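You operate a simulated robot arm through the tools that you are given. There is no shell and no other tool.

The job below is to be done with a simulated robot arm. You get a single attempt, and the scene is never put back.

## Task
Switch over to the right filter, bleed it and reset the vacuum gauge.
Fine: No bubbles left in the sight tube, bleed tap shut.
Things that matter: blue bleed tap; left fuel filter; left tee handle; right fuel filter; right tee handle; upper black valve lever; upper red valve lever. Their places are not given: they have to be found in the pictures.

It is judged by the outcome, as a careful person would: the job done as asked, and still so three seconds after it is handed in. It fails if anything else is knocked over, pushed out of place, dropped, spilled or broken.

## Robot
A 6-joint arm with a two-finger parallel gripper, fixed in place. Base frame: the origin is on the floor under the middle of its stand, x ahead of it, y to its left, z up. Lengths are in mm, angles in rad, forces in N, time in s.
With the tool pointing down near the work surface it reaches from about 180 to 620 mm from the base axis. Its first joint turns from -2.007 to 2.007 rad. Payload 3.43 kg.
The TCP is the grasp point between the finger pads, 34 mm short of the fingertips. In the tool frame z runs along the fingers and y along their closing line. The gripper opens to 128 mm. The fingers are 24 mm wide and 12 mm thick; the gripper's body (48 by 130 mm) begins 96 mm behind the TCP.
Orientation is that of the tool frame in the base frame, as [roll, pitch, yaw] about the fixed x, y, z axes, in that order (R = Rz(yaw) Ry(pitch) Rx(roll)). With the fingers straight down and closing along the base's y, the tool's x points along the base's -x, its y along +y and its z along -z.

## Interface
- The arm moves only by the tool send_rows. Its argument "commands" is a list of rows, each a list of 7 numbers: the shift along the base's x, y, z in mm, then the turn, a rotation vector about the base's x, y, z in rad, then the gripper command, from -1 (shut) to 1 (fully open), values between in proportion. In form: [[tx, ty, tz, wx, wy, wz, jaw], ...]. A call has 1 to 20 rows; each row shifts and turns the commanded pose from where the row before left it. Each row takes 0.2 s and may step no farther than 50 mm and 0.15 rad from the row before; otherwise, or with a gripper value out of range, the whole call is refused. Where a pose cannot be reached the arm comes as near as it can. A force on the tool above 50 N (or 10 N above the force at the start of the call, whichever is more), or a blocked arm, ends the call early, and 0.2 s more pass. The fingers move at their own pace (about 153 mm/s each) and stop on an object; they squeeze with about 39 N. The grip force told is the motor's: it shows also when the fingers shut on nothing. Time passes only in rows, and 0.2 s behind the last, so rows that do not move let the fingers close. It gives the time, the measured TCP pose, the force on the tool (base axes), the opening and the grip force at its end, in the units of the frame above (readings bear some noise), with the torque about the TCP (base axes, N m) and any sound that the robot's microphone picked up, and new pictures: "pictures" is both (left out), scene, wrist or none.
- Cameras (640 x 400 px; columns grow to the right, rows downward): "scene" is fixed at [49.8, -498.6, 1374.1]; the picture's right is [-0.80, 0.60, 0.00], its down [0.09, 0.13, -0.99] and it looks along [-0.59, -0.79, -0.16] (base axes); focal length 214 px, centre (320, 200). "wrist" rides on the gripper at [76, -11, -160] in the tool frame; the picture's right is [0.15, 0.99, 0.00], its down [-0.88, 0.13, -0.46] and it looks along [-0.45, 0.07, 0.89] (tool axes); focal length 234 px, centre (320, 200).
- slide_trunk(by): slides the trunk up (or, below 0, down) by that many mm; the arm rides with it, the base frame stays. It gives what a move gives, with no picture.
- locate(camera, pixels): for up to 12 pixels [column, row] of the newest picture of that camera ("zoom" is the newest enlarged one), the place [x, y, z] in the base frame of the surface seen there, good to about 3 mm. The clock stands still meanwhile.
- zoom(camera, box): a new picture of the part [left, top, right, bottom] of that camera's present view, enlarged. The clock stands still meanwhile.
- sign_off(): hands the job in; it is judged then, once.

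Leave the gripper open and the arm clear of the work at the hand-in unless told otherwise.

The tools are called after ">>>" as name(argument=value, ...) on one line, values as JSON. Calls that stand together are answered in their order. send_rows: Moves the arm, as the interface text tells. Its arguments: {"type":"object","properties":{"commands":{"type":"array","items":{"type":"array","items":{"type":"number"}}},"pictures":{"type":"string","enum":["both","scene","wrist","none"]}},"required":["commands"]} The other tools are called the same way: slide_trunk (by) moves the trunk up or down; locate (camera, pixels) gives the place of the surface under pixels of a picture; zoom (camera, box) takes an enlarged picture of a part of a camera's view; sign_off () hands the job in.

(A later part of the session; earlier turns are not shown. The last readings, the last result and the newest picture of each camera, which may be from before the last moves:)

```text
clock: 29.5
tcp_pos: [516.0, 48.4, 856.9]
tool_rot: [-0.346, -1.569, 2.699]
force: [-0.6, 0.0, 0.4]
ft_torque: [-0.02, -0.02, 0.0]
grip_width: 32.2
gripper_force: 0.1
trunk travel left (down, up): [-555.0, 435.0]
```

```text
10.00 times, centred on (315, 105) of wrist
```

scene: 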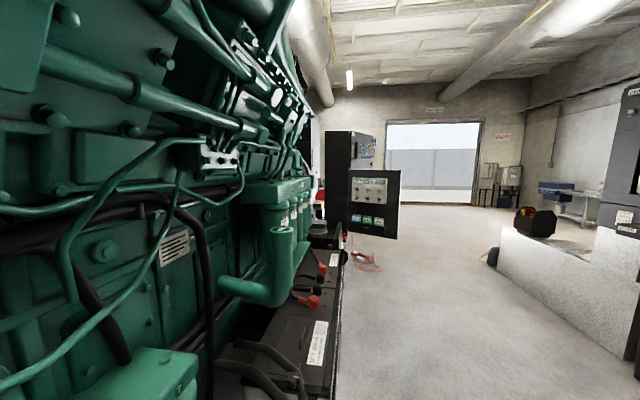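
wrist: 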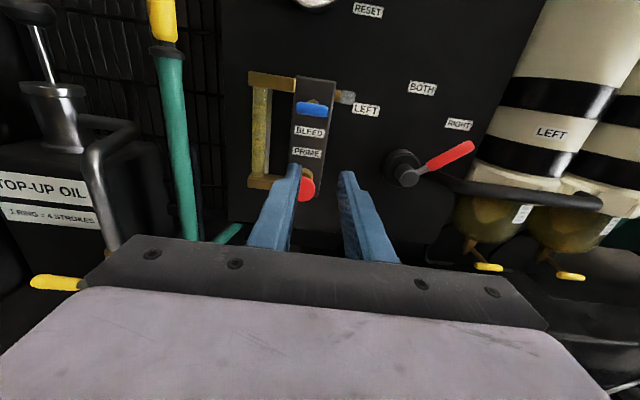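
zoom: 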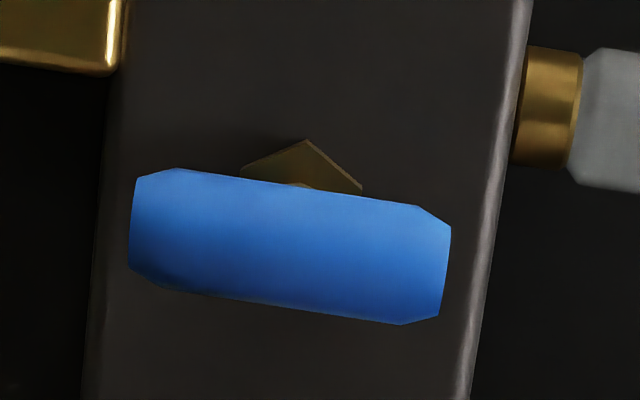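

The bar is centred at about t=416, z=895, with its front face at d~514 and the stem on its centre. I'll roll the tool +90° so the fingers close vertically on it, open the jaws to about 40 mm, and move to d=440 in front of it.

>>> send_rows(commands=[[7.44, -5.45, 3.18, 0.0926, -0.0926, 0, -0.375], [7.44, -5.45, 3.18, 0.0926, -0.0926, 0, -0.375], [7.44, -5.45, 3.18, 0.0926, -0.0926, 0, -0.375], [7.44, -5.45, 3.18, 0.0926, -0.0926, 0, -0.375], [7.44, -5.45, 3.18, 0.0926, -0.0926, 0, -0.375], [7.44, -5.45, 3.18, 0.0926, -0.0926, 0, -0.375], [7.44, -5.45, 3.18, 0.0926, -0.0926, 0, -0.375], [7.44, -5.45, 3.18, 0.0926, -0.0926, 0, -0.375], [7.44, -5.45, 3.18, 0.0926, -0.0926, 0, -0.375], [7.44, -5.45, 3.18, 0.0926, -0.0926, 0, -0.375], [7.44, -5.45, 3.18, 0.0926, -0.0926, 0, -0.375], [7.44, -5.45, 3.18, 0.0926, -0.0926, 0, -0.375]], pictures="wrist")

```text
clock: 32.1
tcp_pos: [603.5, -18.4, 897.1]
tool_rot: [-1.575, 0.005, -2.358]
force: [-0.3, 0.0, -0.4]
ft_torque: [0.0, 0.0, 0.02]
grip_width: 39.7
gripper_force: 0.0
trunk travel left (down, up): [-555.0, 435.0]
```

wrist: 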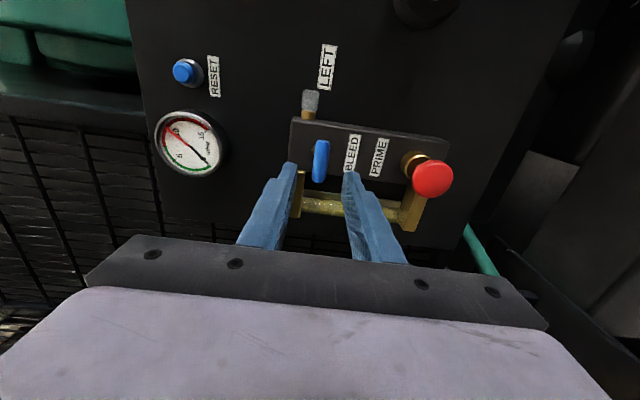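

The bar sits between the finger tips in the view. I'll check its exact place again.

>>> locate(camera="wrist", pixels=[[322, 145], [321, 155], [320, 165], [319, 175], [320, 181], [306, 160]])

>>> zoom(camera="wrist", box=[270, 110, 430, 230])

```text
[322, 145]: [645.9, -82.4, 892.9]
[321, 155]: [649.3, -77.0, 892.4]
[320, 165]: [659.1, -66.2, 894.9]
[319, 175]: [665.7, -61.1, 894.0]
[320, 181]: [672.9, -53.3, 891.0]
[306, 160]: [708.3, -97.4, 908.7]
```

```text
3.33 times, centred on (350, 170) of wrist
```

zoom: 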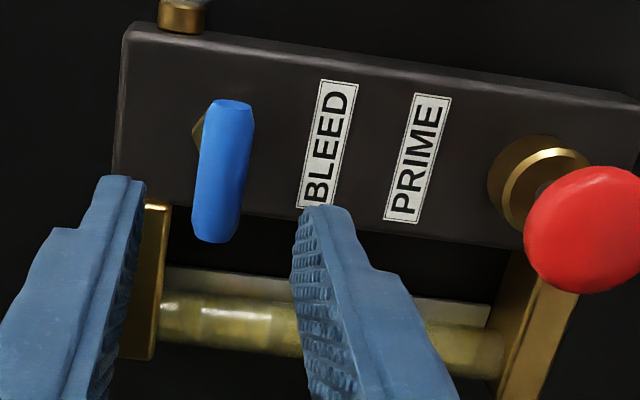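

Bar centre is t≈417, z≈893, so I'll adjust by +3 and -3.5 mm, go in 72 mm (tips at d~546, short of the nut at ~563), and then close.

>>> send_rows(commands=[[13.25, -12.2, -0.9, 0, 0, 0, -0.375], [13.25, -12.2, -0.9, 0, 0, 0, -0.375], [13.25, -12.2, -0.9, 0, 0, 0, -0.375], [13.25, -12.2, -0.9, 0, 0, 0, -0.375]], pictures="wrist")

```text
clock: 33.1
tcp_pos: [659.6, -65.7, 892.2]
tool_rot: [-1.574, 0.0, -2.357]
force: [-0.5, -0.2, 0.1]
ft_torque: [-0.05, 0.0, 0.01]
grip_width: 40.0
gripper_force: 0.0
trunk travel left (down, up): [-555.0, 435.0]
```

wrist: 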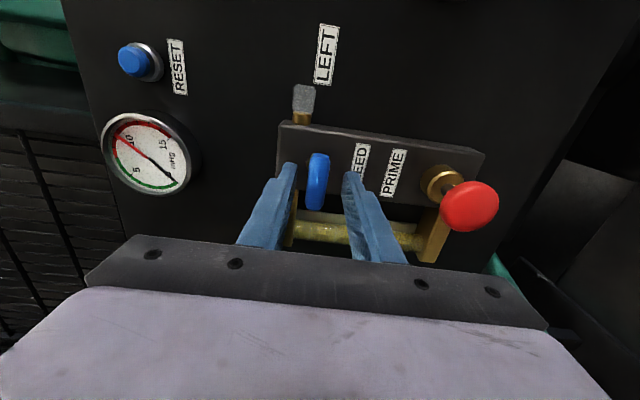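

No contact, and the bar is between the fingers. Closing.

>>> send_rows(commands=[[0, 0, 0, 0, 0, 0, -1], [0, 0, 0, 0, 0, 0, -1], [0, 0, 0, 0, 0, 0, -1]], pictures="wrist")

```text
clock: 33.9
tcp_pos: [660.5, -64.9, 896.3]
tool_rot: [-1.569, 0.005, -2.356]
force: [9.5, -2.3, 14.8]
ft_torque: [-0.28, 0.04, -0.31]
grip_width: 13.6
gripper_force: 44.9
trunk travel left (down, up): [-555.0, 435.0]
```

wrist: 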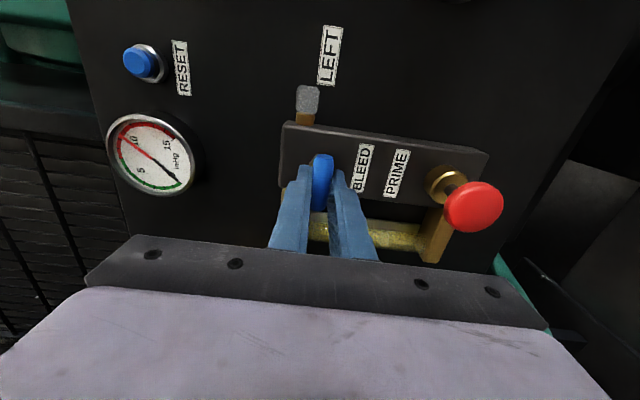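

The bar is gripped (13.6 mm). It pushed the tool up 4 mm, so the stem is really at z≈896. I'll follow that to relieve the load and then try a small counter-clockwise turn of 7.5°.

>>> send_rows(commands=[[0, 0, 4, 0, 0, 0, -1], [0, 0, -0.5, -0.0926, 0.0926, 0, -1], [0, 0, 0, 0, 0, 0, -1]], pictures="wrist")

```text
clock: 34.7
tcp_pos: [658.1, -66.4, 894.4]
tool_rot: [-1.575, -0.13, -2.355]
force: [17.6, -1.8, 8.1]
ft_torque: [-0.13, -0.09, -0.5]
grip_width: 13.6
gripper_force: 44.6
trunk travel left (down, up): [-555.0, 435.0]
```

wrist: 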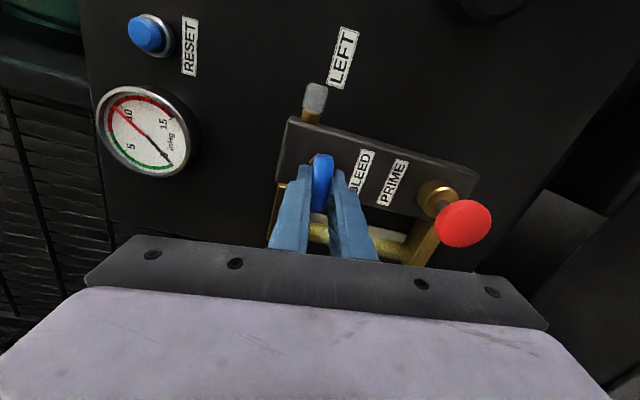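

The tap turns counter-clockwise with little torque. Continuing 30° more.

>>> send_rows(commands=[[-0.3, -0.3, -0.5, -0.0926, 0.0926, 0, -1], [-0.3, -0.3, -0.5, -0.0926, 0.0926, 0, -1], [-0.3, -0.3, -0.5, -0.0926, 0.0926, 0, -1], [-0.3, -0.3, -0.4, -0.0926, 0.0926, 0, -1]], pictures="wrist")

```text
clock: 35.7
tcp_pos: [658.2, -67.6, 892.1]
tool_rot: [-1.575, -0.658, -2.352]
force: [19.9, 2.3, 6.4]
ft_torque: [0.46, 0.52, 0.98]
grip_width: 13.6
gripper_force: 44.9
trunk travel left (down, up): [-555.0, 435.0]
```

wrist: 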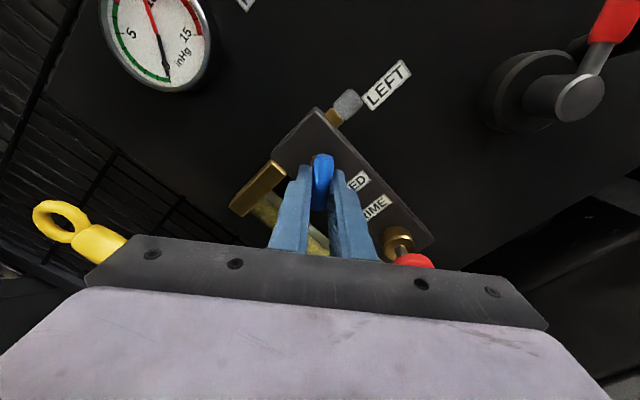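

Still turning freely. Another 30°.

>>> send_rows(commands=[[-0.3, -0.3, -0.4, -0.0926, 0.0926, 0, -1], [-0.3, -0.3, -0.3, -0.0926, 0.0926, 0, -1], [-0.4, -0.4, -0.2, -0.0926, 0.0926, 0, -1], [-0.4, -0.4, -0.1, -0.0926, 0.0926, 0, -1]], pictures="wrist")

```text
clock: 36.7
tcp_pos: [656.6, -67.6, 890.6]
tool_rot: [-1.574, -1.184, -2.352]
force: [20.1, 8.7, 2.2]
ft_torque: [0.51, 0.59, 0.53]
grip_width: 13.6
gripper_force: 44.9
trunk travel left (down, up): [-555.0, 435.0]
```

wrist: 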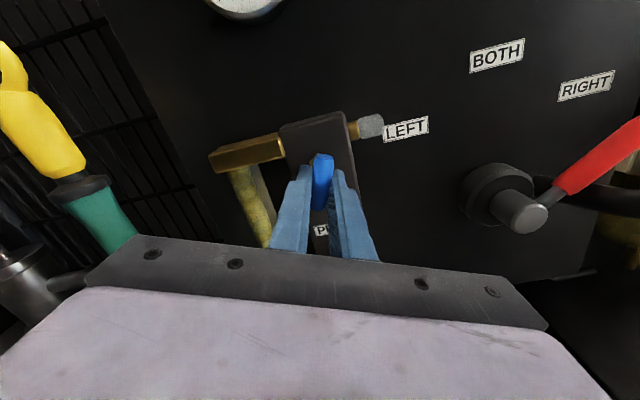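

About 68° turned. Finishing to 90°, easing the sideways load a little.

>>> send_rows(commands=[[0.5, 0.5, 0.3, -0.0926, 0.0926, 0, -1], [0.5, 0.5, 0.3, -0.0926, 0.0926, 0, -1], [0.5, 0.5, 0.3, -0.0926, 0.0926, 0, -1], [0, 0, 0, 0, 0, 0, -1]], pictures="wrist")

```text
clock: 37.7
tcp_pos: [656.2, -68.3, 890.8]
tool_rot: [2.275, -1.563, 0.075]
force: [-15.1, 6.0, -16.8]
ft_torque: [-0.61, -0.6, -0.06]
grip_width: 13.5
gripper_force: 44.5
trunk travel left (down, up): [-555.0, 435.0]
```

wrist: 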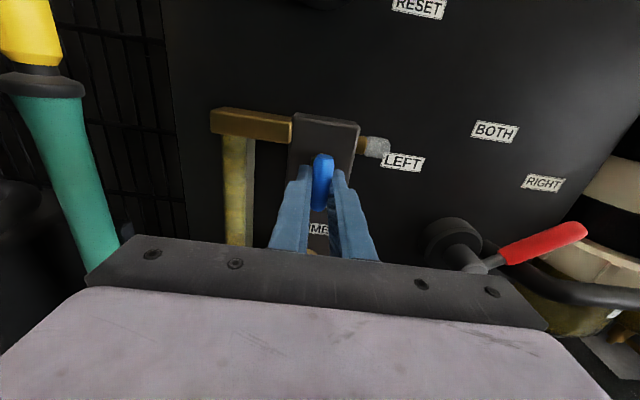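

The handle is vertical now. I'll open the jaws to 40 mm and back off to look at it.

>>> send_rows(commands=[[0, 0, 0, 0, 0, 0, -0.375], [0, 0, 0, 0, 0, 0, -0.375], [-17, 17, 0, 0, 0, 0, -0.375], [-17, 17, 0, 0, 0, 0, -0.375], [-17, 17, 0, 0, 0, 0, -0.375], [-17, 17, 0, 0, 0, 0, -0.375]], pictures="wrist")

>>> zoom(camera="wrist", box=[220, 80, 380, 250])

```text
clock: 39.1
tcp_pos: [586.5, -1.6, 892.2]
tool_rot: [-0.344, -1.568, 2.696]
force: [0.2, 0.6, 0.0]
ft_torque: [0.02, 0.04, 0.02]
grip_width: 39.8
gripper_force: 0.0
trunk travel left (down, up): [-555.0, 435.0]
```

wrist: 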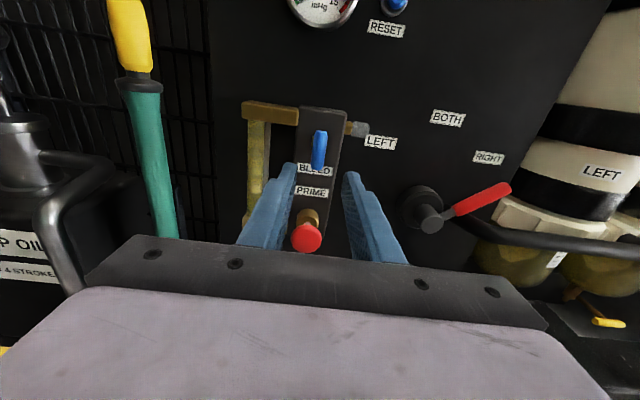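

```text
2.35 times, centred on (300, 165) of wrist
```

zoom: 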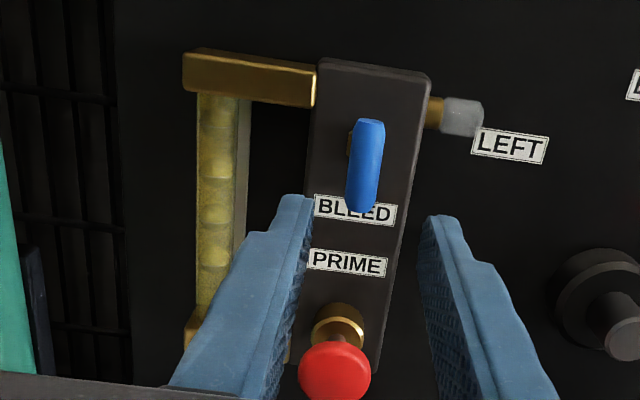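

The tap is open (handle vertical). Next is priming: the red knob's centre is about t=414, z=785, front d~505. I'll shut the jaws and lower the trunk 107 mm to be level with it.

>>> slide_trunk(by=-107)

>>> send_rows(commands=[[0, 0, 0, 0, 0, 0, -1], [0, 0, 0, 0, 0, 0, -1]], pictures="wrist")

>>> zoom(camera="wrist", box=[210, 40, 390, 200])

```text
clock: 40.5
tcp_pos: [587.1, -0.2, 784.5]
tool_rot: [-0.463, -1.569, 2.816]
force: [-0.3, 0.1, 0.1]
ft_torque: [0.01, 0.0, 0.05]
grip_width: 39.9
gripper_force: 0.1
trunk travel left (down, up): [-448.0, 542.0]
```

```text
clock: 41.1
tcp_pos: [586.2, -0.5, 784.3]
tool_rot: [-0.383, -1.57, 2.738]
force: [0.1, 0.2, -0.5]
ft_torque: [-0.03, -0.02, -0.02]
grip_width: 0.0
gripper_force: 33.5
trunk travel left (down, up): [-448.0, 542.0]
```

wrist: 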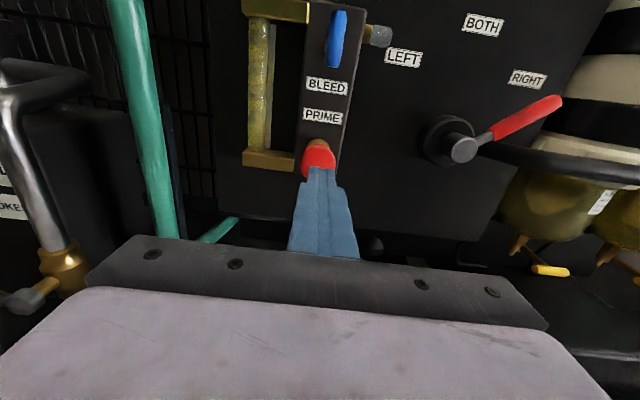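

```text
2.50 times, centred on (300, 120) of wrist
```

zoom: 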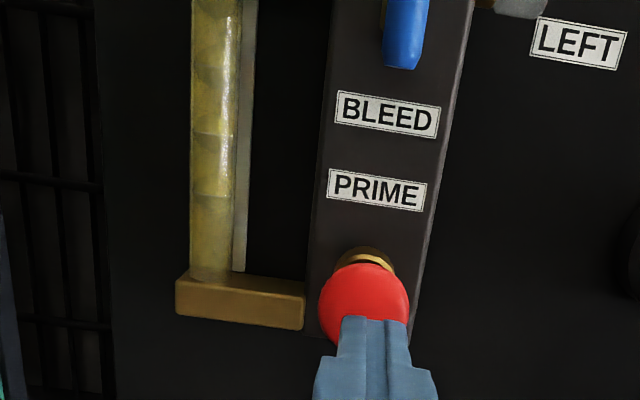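

The fingertips are aligned with the knob. I'll approach to about 6 mm from it, then press in small steps while watching the force.

>>> send_rows(commands=[[17.7, -17.2, -1, 0, 0, 0, -1], [17.7, -17.2, -1, 0, 0, 0, -1], [4.2, -4.2, 0, 0, 0, 0, -1], [4.2, -4.2, 0, 0, 0, 0, -1]], pictures="wrist")

```text
clock: 42.1
tcp_pos: [629.1, -43.6, 780.4]
tool_rot: [-0.221, -1.568, 2.574]
force: [-3.5, 1.5, 0.0]
ft_torque: [-0.02, 0.02, -0.01]
grip_width: 0.0
gripper_force: 32.0
trunk travel left (down, up): [-448.0, 542.0]
```

wrist: 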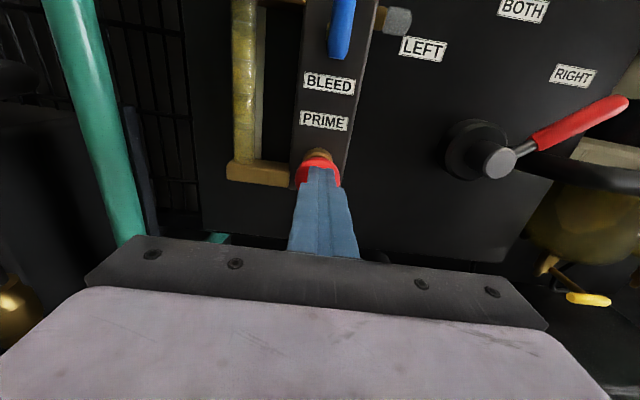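

Light contact (about 3.5 N). Pressing in 5 mm steps.

>>> send_rows(commands=[[3.54, -3.54, 0, 0, 0, 0, -1], [3.54, -3.54, 0, 0, 0, 0, -1], [3.54, -3.54, 0, 0, 0, 0, -1]], pictures="wrist")

```text
clock: 42.9
tcp_pos: [639.7, -54.7, 781.2]
tool_rot: [0.039, -1.57, 2.313]
force: [-7.7, 5.1, -3.2]
ft_torque: [0.12, 0.11, -0.05]
grip_width: 0.1
gripper_force: 33.3
trunk travel left (down, up): [-448.0, 542.0]
```

wrist: 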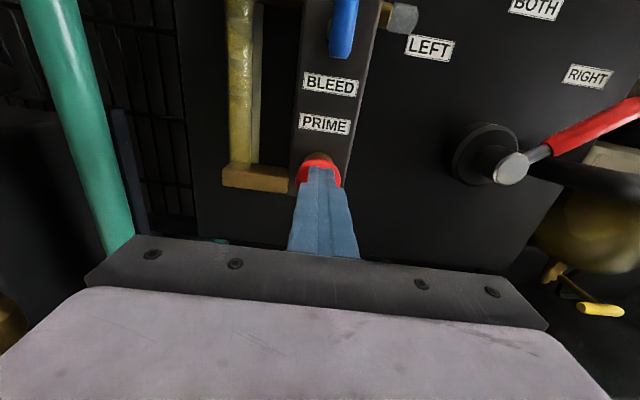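

The knob yields like a spring (about 9 N at about 18 mm). Going further to find the end of the stroke.

>>> send_rows(commands=[[3.54, -3.54, 0, 0, 0, 0, -1], [3.54, -3.54, 0, 0, 0, 0, -1], [2, -2, 0, 0, 0, 0, -1], [2, -2, 0, 0, 0, 0, -1]], pictures="wrist")

>>> zoom(camera="wrist", box=[200, 0, 360, 200])

```text
clock: 43.4
tcp_pos: [641.0, -54.3, 780.8]
tool_rot: [2.092, -1.568, 0.264]
force: [-26.6, 16.1, 3.9]
ft_torque: [0.04, 0.12, -0.24]
grip_width: 0.1
gripper_force: 32.4
trunk travel left (down, up): [-448.0, 542.0]
stopped in row 2: the force on the tool passed its limit at 56 N (the readings are from after the stop); the commanded pose is now the measured one
```

wrist: 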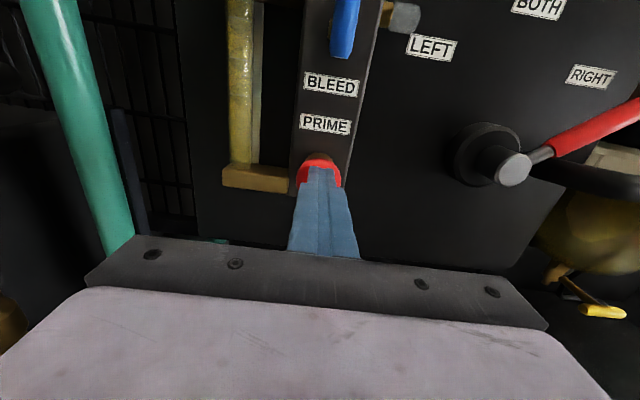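

```text
2.00 times, centred on (280, 100) of wrist
```

zoom: 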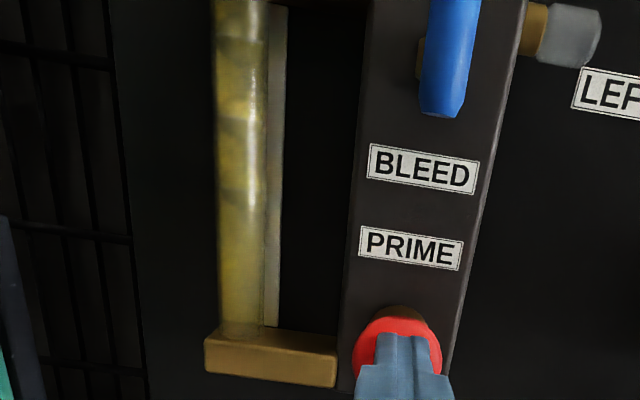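

End of stroke found at d≈491 (about 18 mm travel). I'll back off 26 mm and check that the knob springs back.

>>> send_rows(commands=[[-6.2, 6.2, 0, 0, 0, 0, -1], [-6.2, 6.2, 0, 0, 0, 0, -1], [-6.2, 6.2, 0, 0, 0, 0, -1], [0, 0, 0, 0, 0, 0, -1]], pictures="wrist")

>>> zoom(camera="wrist", box=[200, 0, 360, 200])

```text
clock: 44.4
tcp_pos: [625.9, -39.3, 779.4]
tool_rot: [2.838, -1.566, -0.486]
force: [-0.5, 0.2, 0.9]
ft_torque: [-0.02, 0.02, 0.0]
grip_width: 0.1
gripper_force: 32.6
trunk travel left (down, up): [-448.0, 542.0]
```

wrist: 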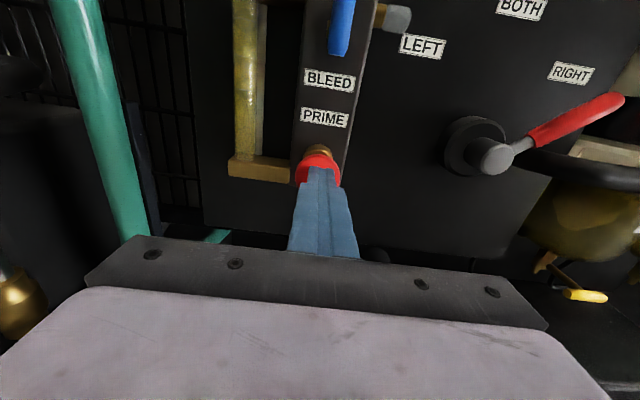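

```text
2.00 times, centred on (280, 100) of wrist
```

zoom: 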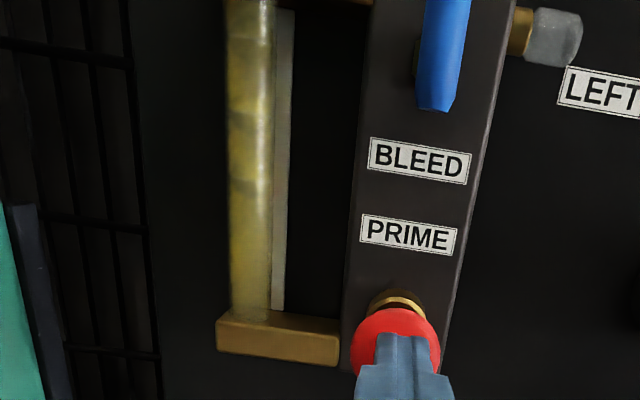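

The knob springs back. I'll make three full strokes (21 mm in, out) and then look at the tube.

>>> send_rows(commands=[[7.4, -7.4, 0.3, 0, 0, 0, -1], [7.4, -7.4, 0, 0, 0, 0, -1], [0, 0, 0, 0, 0, 0, -1], [-7.4, 7.4, 0, 0, 0, 0, -1], [-7.6, 7.6, 0, 0, 0, 0, -1], [0, 0, 0, 0, 0, 0, -1], [7.5, -7.5, 0, 0, 0, 0, -1], [7.5, -7.5, 0, 0, 0, 0, -1], [0, 0, 0, 0, 0, 0, -1], [-7.5, 7.5, 0, 0, 0, 0, -1], [-7.5, 7.5, 0, 0, 0, 0, -1], [0, 0, 0, 0, 0, 0, -1], [7.5, -7.5, 0, 0, 0, 0, -1], [7.5, -7.5, 0, 0, 0, 0, -1], [0, 0, 0, 0, 0, 0, -1], [-7.5, 7.5, 0, 0, 0, 0, -1], [-7.5, 7.5, 0, 0, 0, 0, -1], [0, 0, 0, 0, 0, 0, -1]], pictures="wrist")

>>> zoom(camera="wrist", box=[200, 0, 360, 200])

```text
clock: 48.2
tcp_pos: [624.3, -40.1, 778.1]
tool_rot: [2.835, -1.566, -0.482]
force: [0.2, -0.4, 0.3]
ft_torque: [0.01, -0.02, 0.02]
grip_width: 0.0
gripper_force: 32.8
trunk travel left (down, up): [-448.0, 542.0]
```

wrist: 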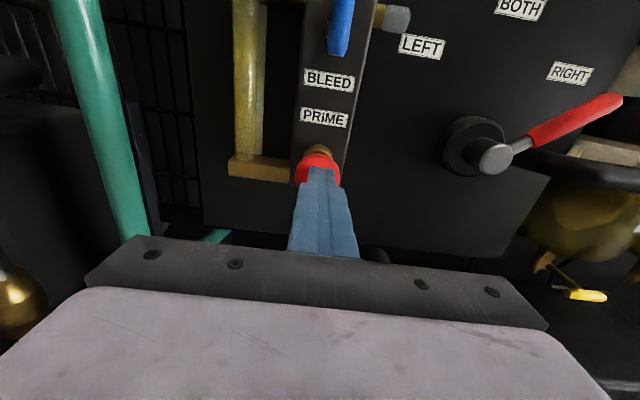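

```text
2.00 times, centred on (280, 100) of wrist
```

zoom: 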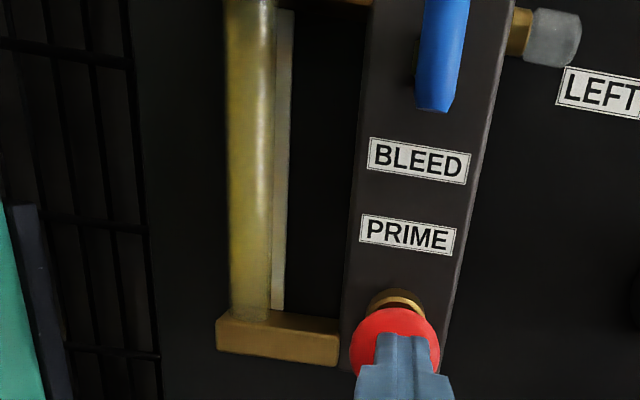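

The tube looks much clearer. I'll zoom tighter on it.

>>> zoom(camera="wrist", box=[220, 0, 284, 90])

>>> zoom(camera="wrist", box=[220, 80, 284, 170])

```text
4.44 times, centred on (252, 45) of wrist
```

zoom: 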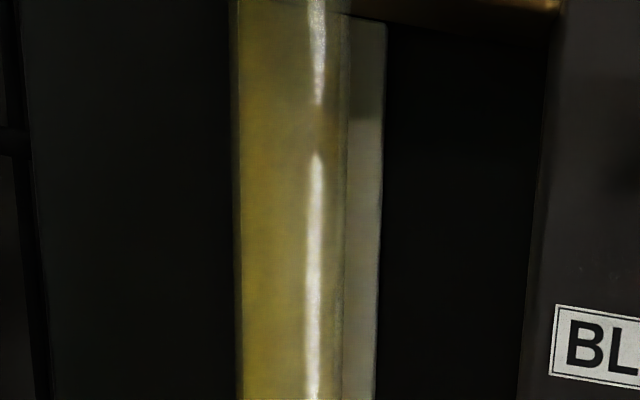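

```text
4.44 times, centred on (252, 125) of wrist
```

zoom: 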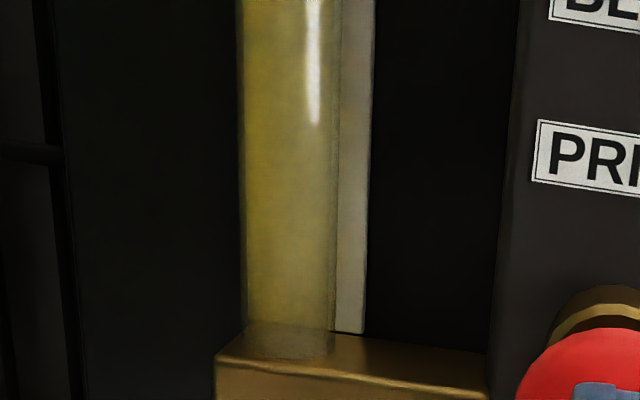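

No bubbles visible from here. I'll back off and raise the trunk to view the whole tube from the front.

>>> send_rows(commands=[[-13, 13, 0, 0, 0, 0, -1], [-13, 13, 0, 0, 0, 0, -1], [-13, 13, 0, 0, 0, 0, -1]], pictures="none")

>>> slide_trunk(by=75)

>>> send_rows(commands=[[0, 0, 0, 0, 0, 0, -1]], pictures="wrist")

>>> zoom(camera="wrist", box=[210, 60, 350, 230])

```text
clock: 49.0
tcp_pos: [587.4, -0.4, 778.9]
tool_rot: [2.844, -1.564, -0.488]
force: [0.4, 0.6, 0.3]
ft_torque: [0.01, -0.04, 0.02]
grip_width: 0.0
gripper_force: 33.2
trunk travel left (down, up): [-448.0, 542.0]
```

```text
clock: 50.1
tcp_pos: [586.4, 0.4, 853.9]
tool_rot: [2.831, -1.566, -0.476]
force: [-0.4, -0.4, -0.6]
ft_torque: [0.01, 0.04, -0.01]
grip_width: 0.0
gripper_force: 32.5
trunk travel left (down, up): [-523.0, 467.0]
```

```text
clock: 50.5
tcp_pos: [585.9, 0.1, 853.0]
tool_rot: [2.852, -1.563, -0.499]
force: [0.3, -0.4, 0.1]
ft_torque: [-0.02, 0.01, -0.01]
grip_width: 0.0
gripper_force: 32.7
trunk travel left (down, up): [-523.0, 467.0]
```

wrist: 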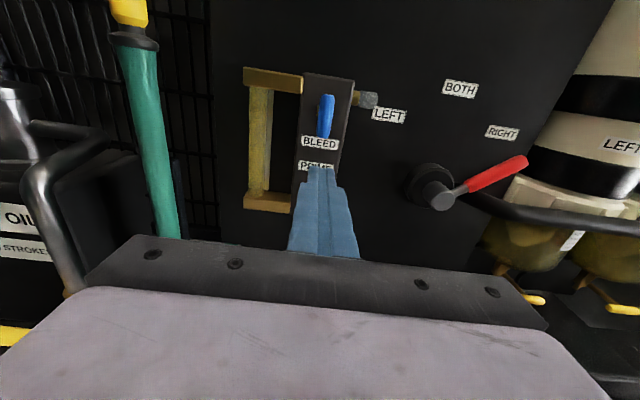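

```text
2.35 times, centred on (280, 145) of wrist
```

zoom: 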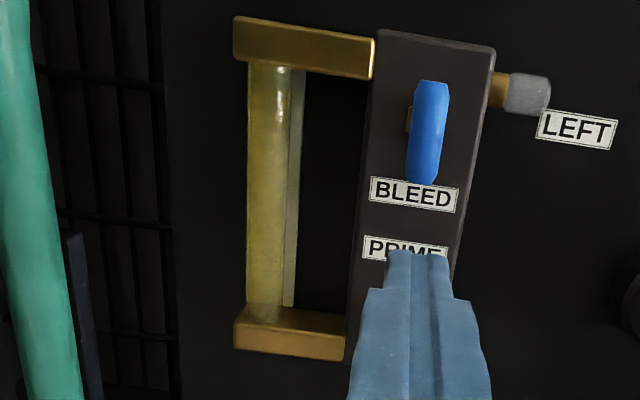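

>>> zoom(camera="wrist", box=[230, 70, 300, 140])

>>> zoom(camera="wrist", box=[230, 135, 300, 205])

```text
5.71 times, centred on (265, 105) of wrist
```

zoom: 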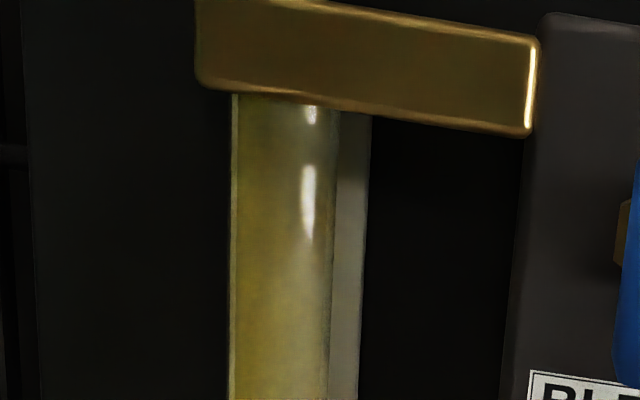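

```text
5.71 times, centred on (265, 170) of wrist
```

zoom: 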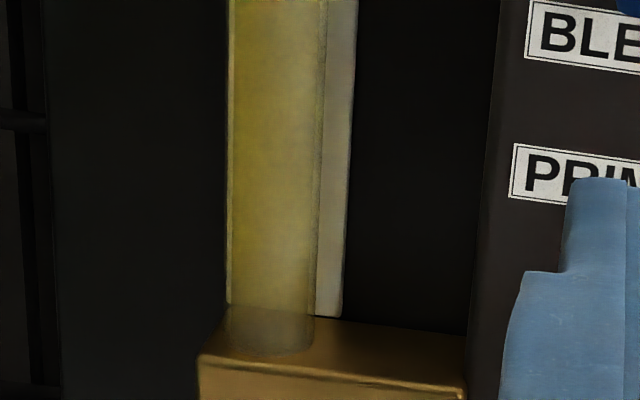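

The tube is clear top to bottom. Now to shut the tap. I'll locate the vertical handle precisely.

>>> locate(camera="zoom", pixels=[[630, 300]])

>>> locate(camera="wrist", pixels=[[327, 99], [327, 106], [326, 113], [325, 120], [325, 128], [324, 134]])

>>> zoom(camera="wrist", box=[295, 65, 385, 155])

```text
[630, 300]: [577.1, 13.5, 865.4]
```

```text
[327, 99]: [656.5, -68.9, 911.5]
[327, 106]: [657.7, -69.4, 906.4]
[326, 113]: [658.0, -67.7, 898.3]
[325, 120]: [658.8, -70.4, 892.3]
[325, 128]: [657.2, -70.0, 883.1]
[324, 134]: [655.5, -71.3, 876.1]
```

```text
4.44 times, centred on (340, 110) of wrist
```

zoom: 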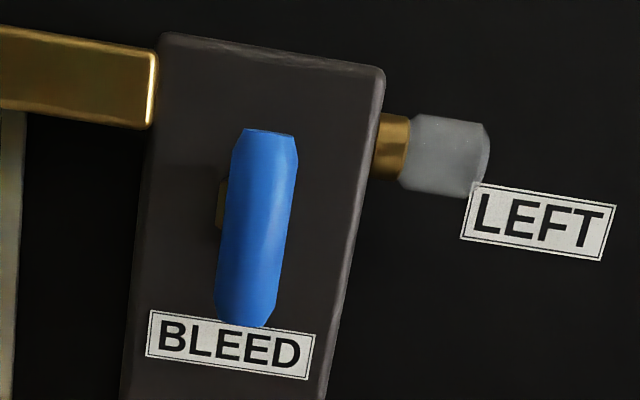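

The bar is vertical at t≈416, z≈895. I'll open to 40 mm, rise 42 mm and go in straddling it horizontally.

>>> send_rows(commands=[[0.4, 0.4, 14, 0, 0, 0, -0.375], [0.4, 0.4, 14, 0, 0, 0, -0.375], [0.4, 0.4, 14, 0, 0, 0, -0.375], [0, 0, 0, 0, 0, 0, -0.375], [13.9, -13.8, 0, 0, 0, 0, -0.375], [13.9, -13.8, 0, 0, 0, 0, -0.375], [13.9, -13.8, 0, 0, 0, 0, -0.375], [13.9, -13.8, 0, 0, 0, 0, -0.375], [13.9, -13.8, 0, 0, 0, 0, -0.375]], pictures="wrist")

```text
clock: 52.5
tcp_pos: [657.5, -68.4, 894.2]
tool_rot: [2.696, -1.565, -0.34]
force: [0.3, 0.6, -0.5]
ft_torque: [-0.05, -0.01, 0.0]
grip_width: 39.7
gripper_force: 0.0
trunk travel left (down, up): [-523.0, 467.0]
```

wrist: 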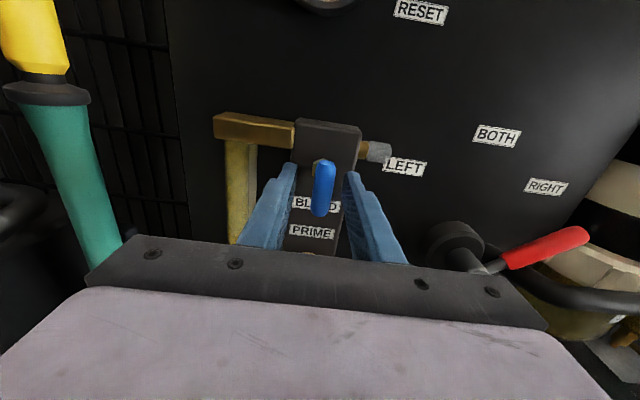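

Well centred. Closing on the handle.

>>> send_rows(commands=[[0, 0, 0, 0, 0, 0, -1], [0, 0, 0, 0, 0, 0, -1], [0, 0, 0, 0, 0, 0, -1]], pictures="none")

```text
clock: 53.3
tcp_pos: [655.9, -69.4, 895.2]
tool_rot: [2.997, -1.564, -0.644]
force: [-10.1, -7.1, -3.5]
ft_torque: [-0.45, -0.51, -0.18]
grip_width: 13.5
gripper_force: 44.7
trunk travel left (down, up): [-523.0, 467.0]
```

Gripped (13.5 mm). Turning clockwise 30° first.

>>> send_rows(commands=[[-0.5, -0.5, 0, 0.0926, -0.0926, 0, -1], [-0.3, -0.3, 0, 0.0926, -0.0926, 0, -1], [0, 0, 0, 0.0926, -0.0926, 0, -1], [0, 0, 0, 0.0926, -0.0926, 0, -1]], pictures="wrist")

```text
clock: 54.3
tcp_pos: [655.7, -70.2, 895.3]
tool_rot: [-1.585, -1.048, -2.342]
force: [-3.0, -3.2, -8.4]
ft_torque: [-0.73, -0.76, -0.66]
grip_width: 13.6
gripper_force: 45.1
trunk travel left (down, up): [-523.0, 467.0]
```

wrist: 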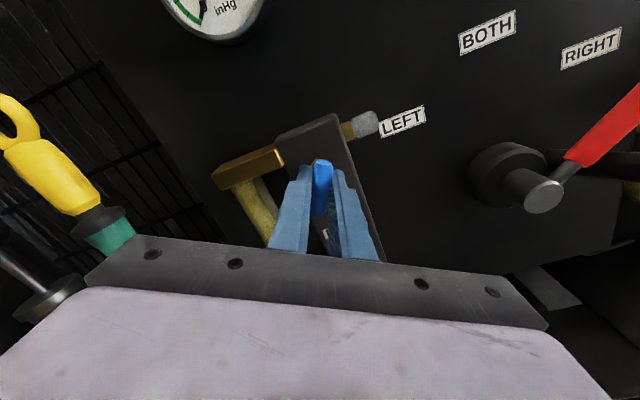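

The handle turns along with light forces. I'll continue the remaining 60° to horizontal.

>>> send_rows(commands=[[0, 0, 0.3, 0.0926, -0.0926, 0, -1], [0, 0, 0.3, 0.0926, -0.0926, 0, -1], [0, 0, 0.3, 0.0926, -0.0926, 0, -1], [0, 0, 0.3, 0.0926, -0.0926, 0, -1]], pictures="none")

>>> send_rows(commands=[[0, 0, 0, 0.0926, -0.0926, 0, -1], [0, 0, 0, 0.0926, -0.0926, 0, -1], [0, 0, 0, 0.0926, -0.0926, 0, -1], [0, 0, 0, 0.0926, -0.0926, 0, -1]], pictures="wrist")

```text
clock: 55.3
tcp_pos: [656.6, -69.9, 895.7]
tool_rot: [-1.58, -0.525, -2.348]
force: [-5.8, -4.8, -13.3]
ft_torque: [0.09, 0.13, 0.03]
grip_width: 13.8
gripper_force: 44.9
trunk travel left (down, up): [-523.0, 467.0]
```

```text
clock: 56.3
tcp_pos: [657.3, -69.5, 896.0]
tool_rot: [-1.576, 0.002, -2.35]
force: [-8.7, -5.5, -17.1]
ft_torque: [0.04, 0.19, 1.02]
grip_width: 13.7
gripper_force: 44.5
trunk travel left (down, up): [-523.0, 467.0]
```

wrist: 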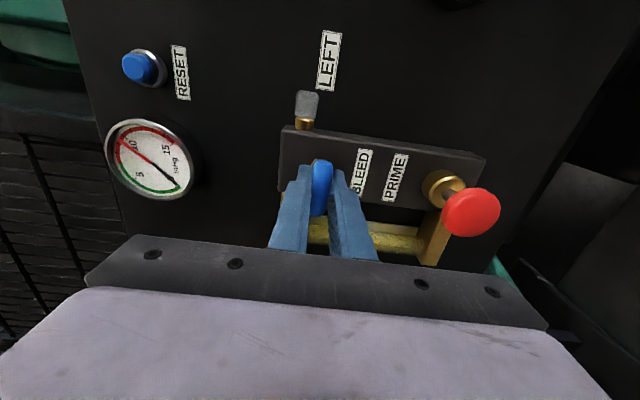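

The handle is horizontal again. I'll nudge it 3° further clockwise to seat it against its closed stop and read the torque.

>>> send_rows(commands=[[0, 0, 0, 0.035, -0.035, 0, -1], [0, 0, 0, 0, 0, 0, -1]], pictures="none")

```text
clock: 56.9
tcp_pos: [656.0, -69.4, 895.4]
tool_rot: [-1.576, 0.047, -2.352]
force: [-3.0, -3.4, -16.7]
ft_torque: [-0.8, 1.0, -0.47]
grip_width: 14.2
gripper_force: 45.0
trunk travel left (down, up): [-523.0, 467.0]
```

The torque jumped to about 1.3 N·m, so the tap is against its closed stop. I'll release and back out.

>>> send_rows(commands=[[0, 0, 0, -0.035, 0.035, 0, -1], [0, 0, 0, 0, 0, 0, -0.375], [0, 0, 0, 0, 0, 0, -0.375], [-17, 17, 0, 0, 0, 0, -0.375], [-17, 17, 0, 0, 0, 0, -0.375], [-17, 17, 0, 0, 0, 0, -0.375], [-17, 17, 0, 0, 0, 0, -0.375]], pictures="wrist")

>>> zoom(camera="wrist", box=[270, 90, 450, 250])

```text
clock: 58.5
tcp_pos: [588.6, -2.0, 897.2]
tool_rot: [-1.574, 0.001, -2.351]
force: [0.0, -0.2, 0.4]
ft_torque: [-0.01, 0.0, -0.02]
grip_width: 40.0
gripper_force: 0.0
trunk travel left (down, up): [-523.0, 467.0]
```

wrist: 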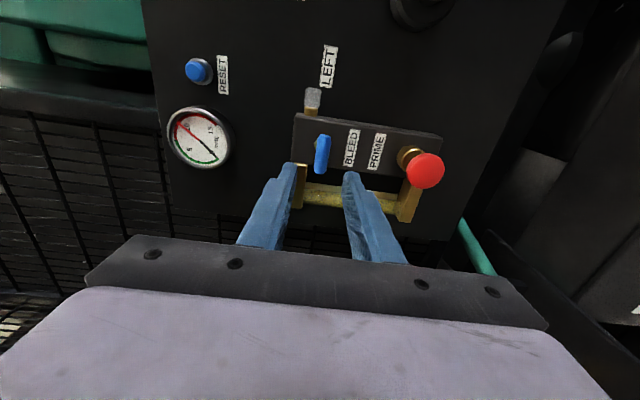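

```text
2.50 times, centred on (360, 170) of wrist
```

zoom: 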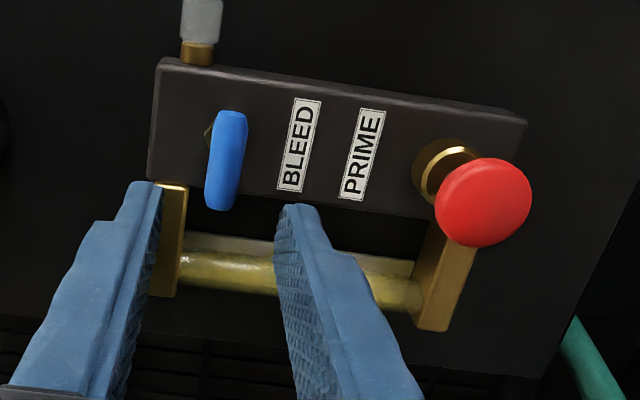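

The tap is shut and the tube stays clear. Next is the gauge reset. I'll roll back to level, shut the jaws, shift right 62 mm, and then raise the trunk to the height of the RESET button.

>>> send_rows(commands=[[-3.65, -3.65, 0, -0.0926, 0.0926, 0, -1], [-3.65, -3.65, 0, -0.0926, 0.0926, 0, -1], [-3.65, -3.65, 0, -0.0926, 0.0926, 0, -1], [-3.65, -3.65, 0, -0.0926, 0.0926, 0, -1], [-3.65, -3.65, 0, -0.0926, 0.0926, 0, -1], [-3.65, -3.65, 0, -0.0926, 0.0926, 0, -1], [-3.65, -3.65, 0, -0.0926, 0.0926, 0, -1], [-3.65, -3.65, 0, -0.0926, 0.0926, 0, -1], [-3.65, -3.65, 0, -0.0926, 0.0926, 0, -1], [-3.65, -3.65, 0, -0.0926, 0.0926, 0, -1], [-3.65, -3.65, 0, -0.0926, 0.0926, 0, -1], [-3.65, -3.65, 0, -0.0926, 0.0926, 0, -1]], pictures="none")

>>> slide_trunk(by=155)

>>> send_rows(commands=[[0, 0, 0, 0, 0, 0, -1]], pictures="wrist")

>>> zoom(camera="wrist", box=[220, 60, 400, 200])

```text
clock: 61.1
tcp_pos: [545.1, -44.6, 897.0]
tool_rot: [2.488, -1.563, -0.136]
force: [0.5, 0.7, 0.4]
ft_torque: [-0.03, 0.03, 0.0]
grip_width: 0.2
gripper_force: 32.9
trunk travel left (down, up): [-523.0, 467.0]
```

```text
clock: 62.9
tcp_pos: [544.2, -44.7, 1051.9]
tool_rot: [2.841, -1.565, -0.485]
force: [-0.8, -0.3, 0.4]
ft_torque: [0.01, 0.0, -0.04]
grip_width: 0.1
gripper_force: 33.6
trunk travel left (down, up): [-678.0, 312.0]
```

```text
clock: 63.3
tcp_pos: [545.5, -43.5, 1052.7]
tool_rot: [2.855, -1.565, -0.499]
force: [0.0, -0.5, 0.6]
ft_torque: [-0.03, 0.04, 0.0]
grip_width: 0.0
gripper_force: 33.3
trunk travel left (down, up): [-678.0, 312.0]
```

wrist: 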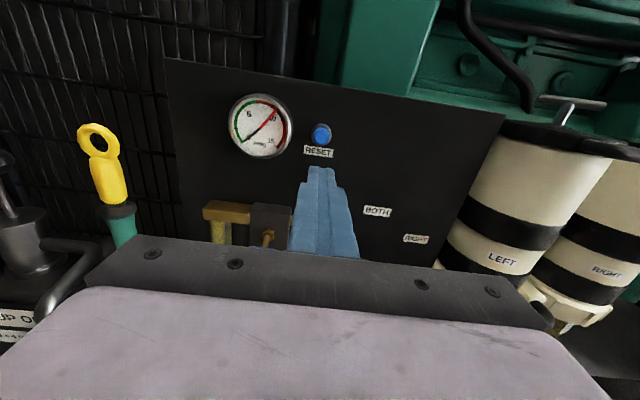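

```text
2.86 times, centred on (310, 130) of wrist
```

zoom: 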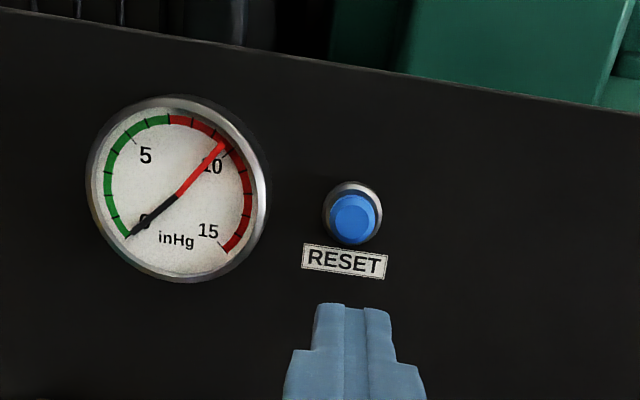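

The red drag hand is still at 10 and the button is at (321,136). I'll locate it exactly.

>>> locate(camera="wrist", pixels=[[321, 135], [318, 133], [324, 133], [321, 138], [321, 130], [319, 137]])

```text
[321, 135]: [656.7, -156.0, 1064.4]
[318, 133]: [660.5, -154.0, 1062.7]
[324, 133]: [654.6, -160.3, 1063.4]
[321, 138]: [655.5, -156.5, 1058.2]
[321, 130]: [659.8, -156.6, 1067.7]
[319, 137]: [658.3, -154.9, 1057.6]
```

Button face is at d≈575, t≈354, z≈1062. I'll approach to about 8 mm short.

>>> send_rows(commands=[[13.6, -13.8, 1.6, 0, 0, 0, -1], [13.6, -13.8, 1.6, 0, 0, 0, -1], [13.6, -13.8, 1.6, 0, 0, 0, -1], [13.6, -13.8, 1.6, 0, 0, 0, -1], [13.6, -13.8, 1.6, 0, 0, 0, -1], [13.6, -13.8, 1.5, 0, 0, 0, -1]], pictures="wrist")

>>> zoom(camera="wrist", box=[220, 90, 400, 230])

```text
clock: 64.7
tcp_pos: [623.5, -126.7, 1059.1]
tool_rot: [2.793, -1.565, -0.438]
force: [0.2, 0.5, -0.7]
ft_torque: [0.01, -0.01, 0.04]
grip_width: 0.2
gripper_force: 33.0
trunk travel left (down, up): [-678.0, 312.0]
```

wrist: 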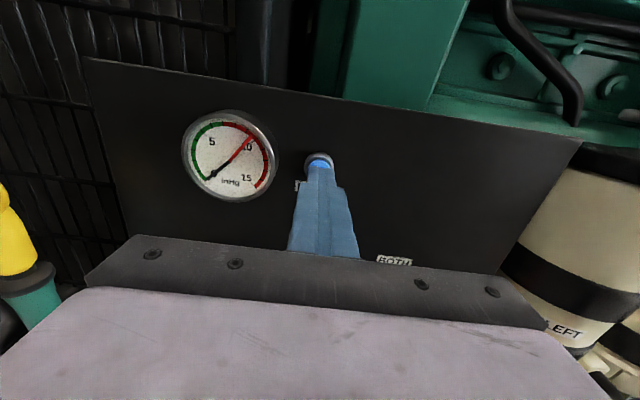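

```text
2.86 times, centred on (310, 160) of wrist
```

zoom: 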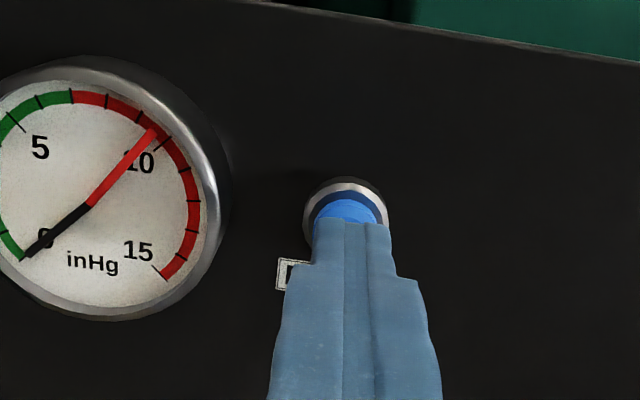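

Nearly on it. Shifting 2 mm left and 2 mm up and pressing in small steps.

>>> send_rows(commands=[[1.5, 1.5, 2, 0, 0, 0, -1], [2.8, -2.8, 0, 0, 0, 0, -1], [2.8, -2.8, 0, 0, 0, 0, -1], [2.1, -2.1, 0, 0, 0, 0, -1]], pictures="wrist")

```text
clock: 65.7
tcp_pos: [634.0, -133.2, 1063.5]
tool_rot: [2.797, -1.566, -0.445]
force: [-1.8, -0.9, 0.1]
ft_torque: [-0.01, 0.02, 0.0]
grip_width: 0.0
gripper_force: 33.1
trunk travel left (down, up): [-678.0, 312.0]
```

wrist: 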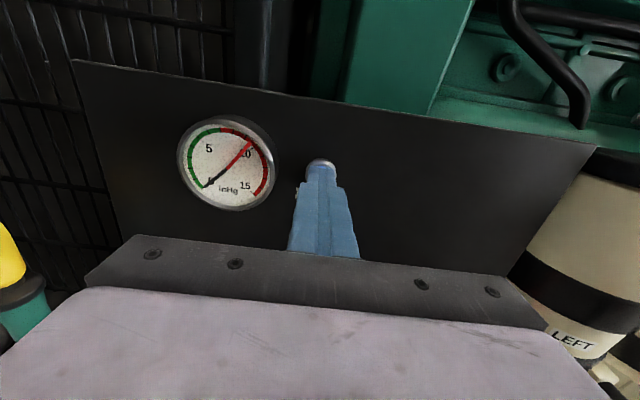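

Contact is just starting. Pressing on in 2 mm steps.

>>> send_rows(commands=[[1.4, -1.4, 0, 0, 0, 0, -1], [1.4, -1.4, 0, 0, 0, 0, -1], [1.4, -1.4, 0, 0, 0, 0, -1]], pictures="wrist")

>>> zoom(camera="wrist", box=[150, 90, 350, 230])

```text
clock: 66.5
tcp_pos: [639.1, -136.0, 1062.2]
tool_rot: [2.866, -1.566, -0.512]
force: [-6.4, 3.8, -0.8]
ft_torque: [0.07, 0.01, -0.05]
grip_width: 0.1
gripper_force: 33.1
trunk travel left (down, up): [-678.0, 312.0]
heard: click
```

wrist: 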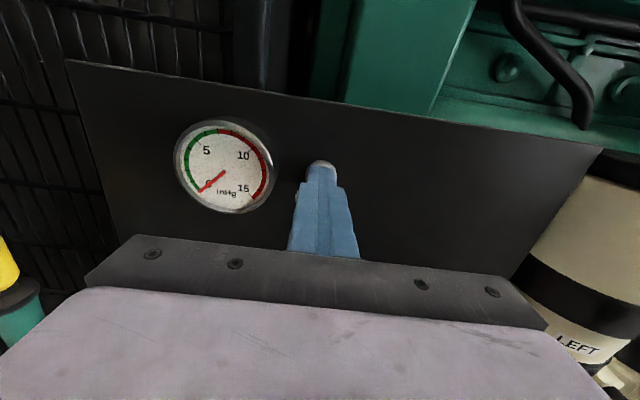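

```text
2.86 times, centred on (250, 160) of wrist
```

zoom: 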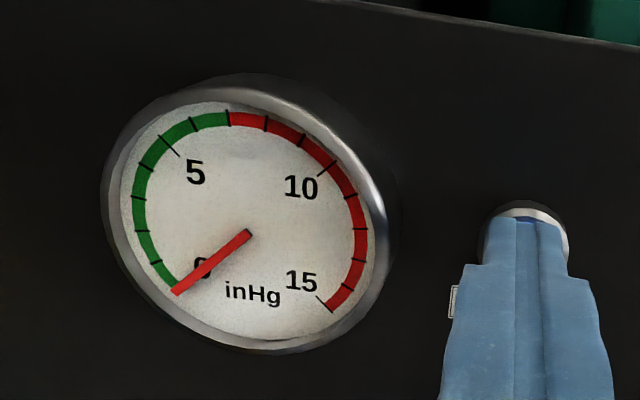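

A click, and the red hand dropped to 0, so the gauge is reset. I'll back out and take a full look from the front.

>>> send_rows(commands=[[-10, 10, 0, 0, 0, 0, -1], [-20, 20, 0, 0, 0, 0, -1], [-24, 24, 0, 0, 0, 0, -1], [-24, 24, 0, 0, 0, 0, -1], [-24, 24, 0, 0, 0, 0, -1], [-24, 24, 0, 0, 0, 0, -1], [-14, 14, 0, 0, 0, 0, -1]], pictures="none")

>>> slide_trunk(by=-170)

>>> send_rows(commands=[[0, 0, 0, 0, 0, 0, -1]], pictures="wrist")

>>> zoom(camera="wrist", box=[200, 40, 330, 220])

>>> zoom(camera="wrist", box=[300, 70, 480, 220])

```text
clock: 68.1
tcp_pos: [501.0, 0.7, 1062.5]
tool_rot: [2.85, -1.567, -0.496]
force: [0.8, 0.1, 0.0]
ft_torque: [-0.03, -0.01, -0.02]
grip_width: 0.0
gripper_force: 32.9
trunk travel left (down, up): [-678.0, 312.0]
```

```text
clock: 70.0
tcp_pos: [501.3, 0.2, 892.4]
tool_rot: [2.861, -1.566, -0.508]
force: [1.5, -0.3, 0.4]
ft_torque: [-0.01, 0.0, 0.01]
grip_width: 0.0
gripper_force: 33.1
trunk travel left (down, up): [-508.0, 482.0]
```

```text
clock: 70.4
tcp_pos: [501.5, 1.3, 893.3]
tool_rot: [2.849, -1.565, -0.494]
force: [0.6, 0.8, -0.6]
ft_torque: [-0.03, -0.05, -0.01]
grip_width: 0.1
gripper_force: 33.4
trunk travel left (down, up): [-508.0, 482.0]
```

wrist: 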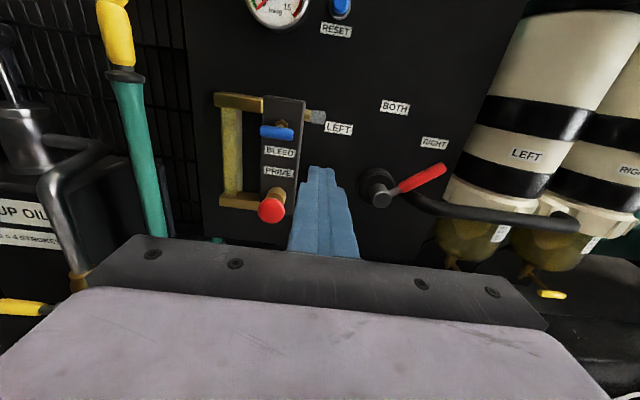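

```text
2.22 times, centred on (265, 130) of wrist
```

zoom: 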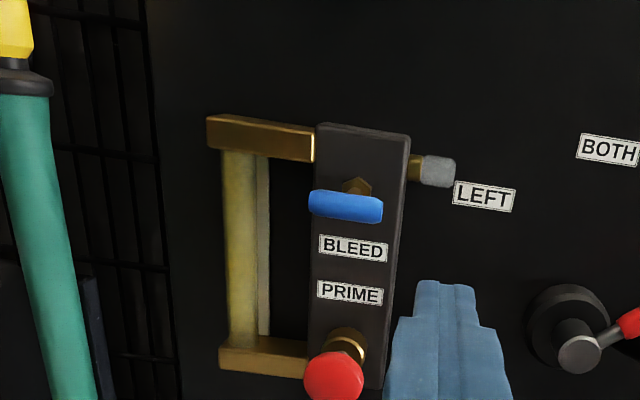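

```text
2.67 times, centred on (390, 145) of wrist
```

zoom: 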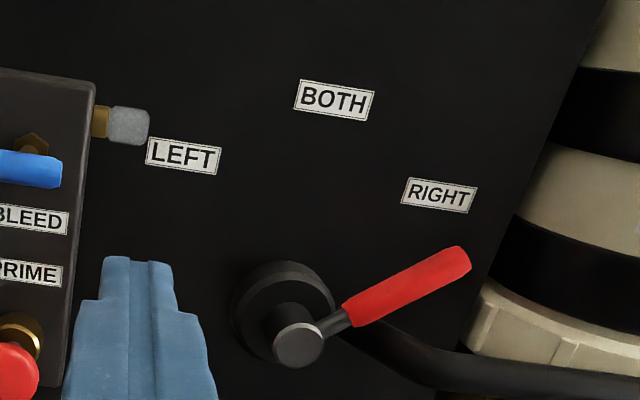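

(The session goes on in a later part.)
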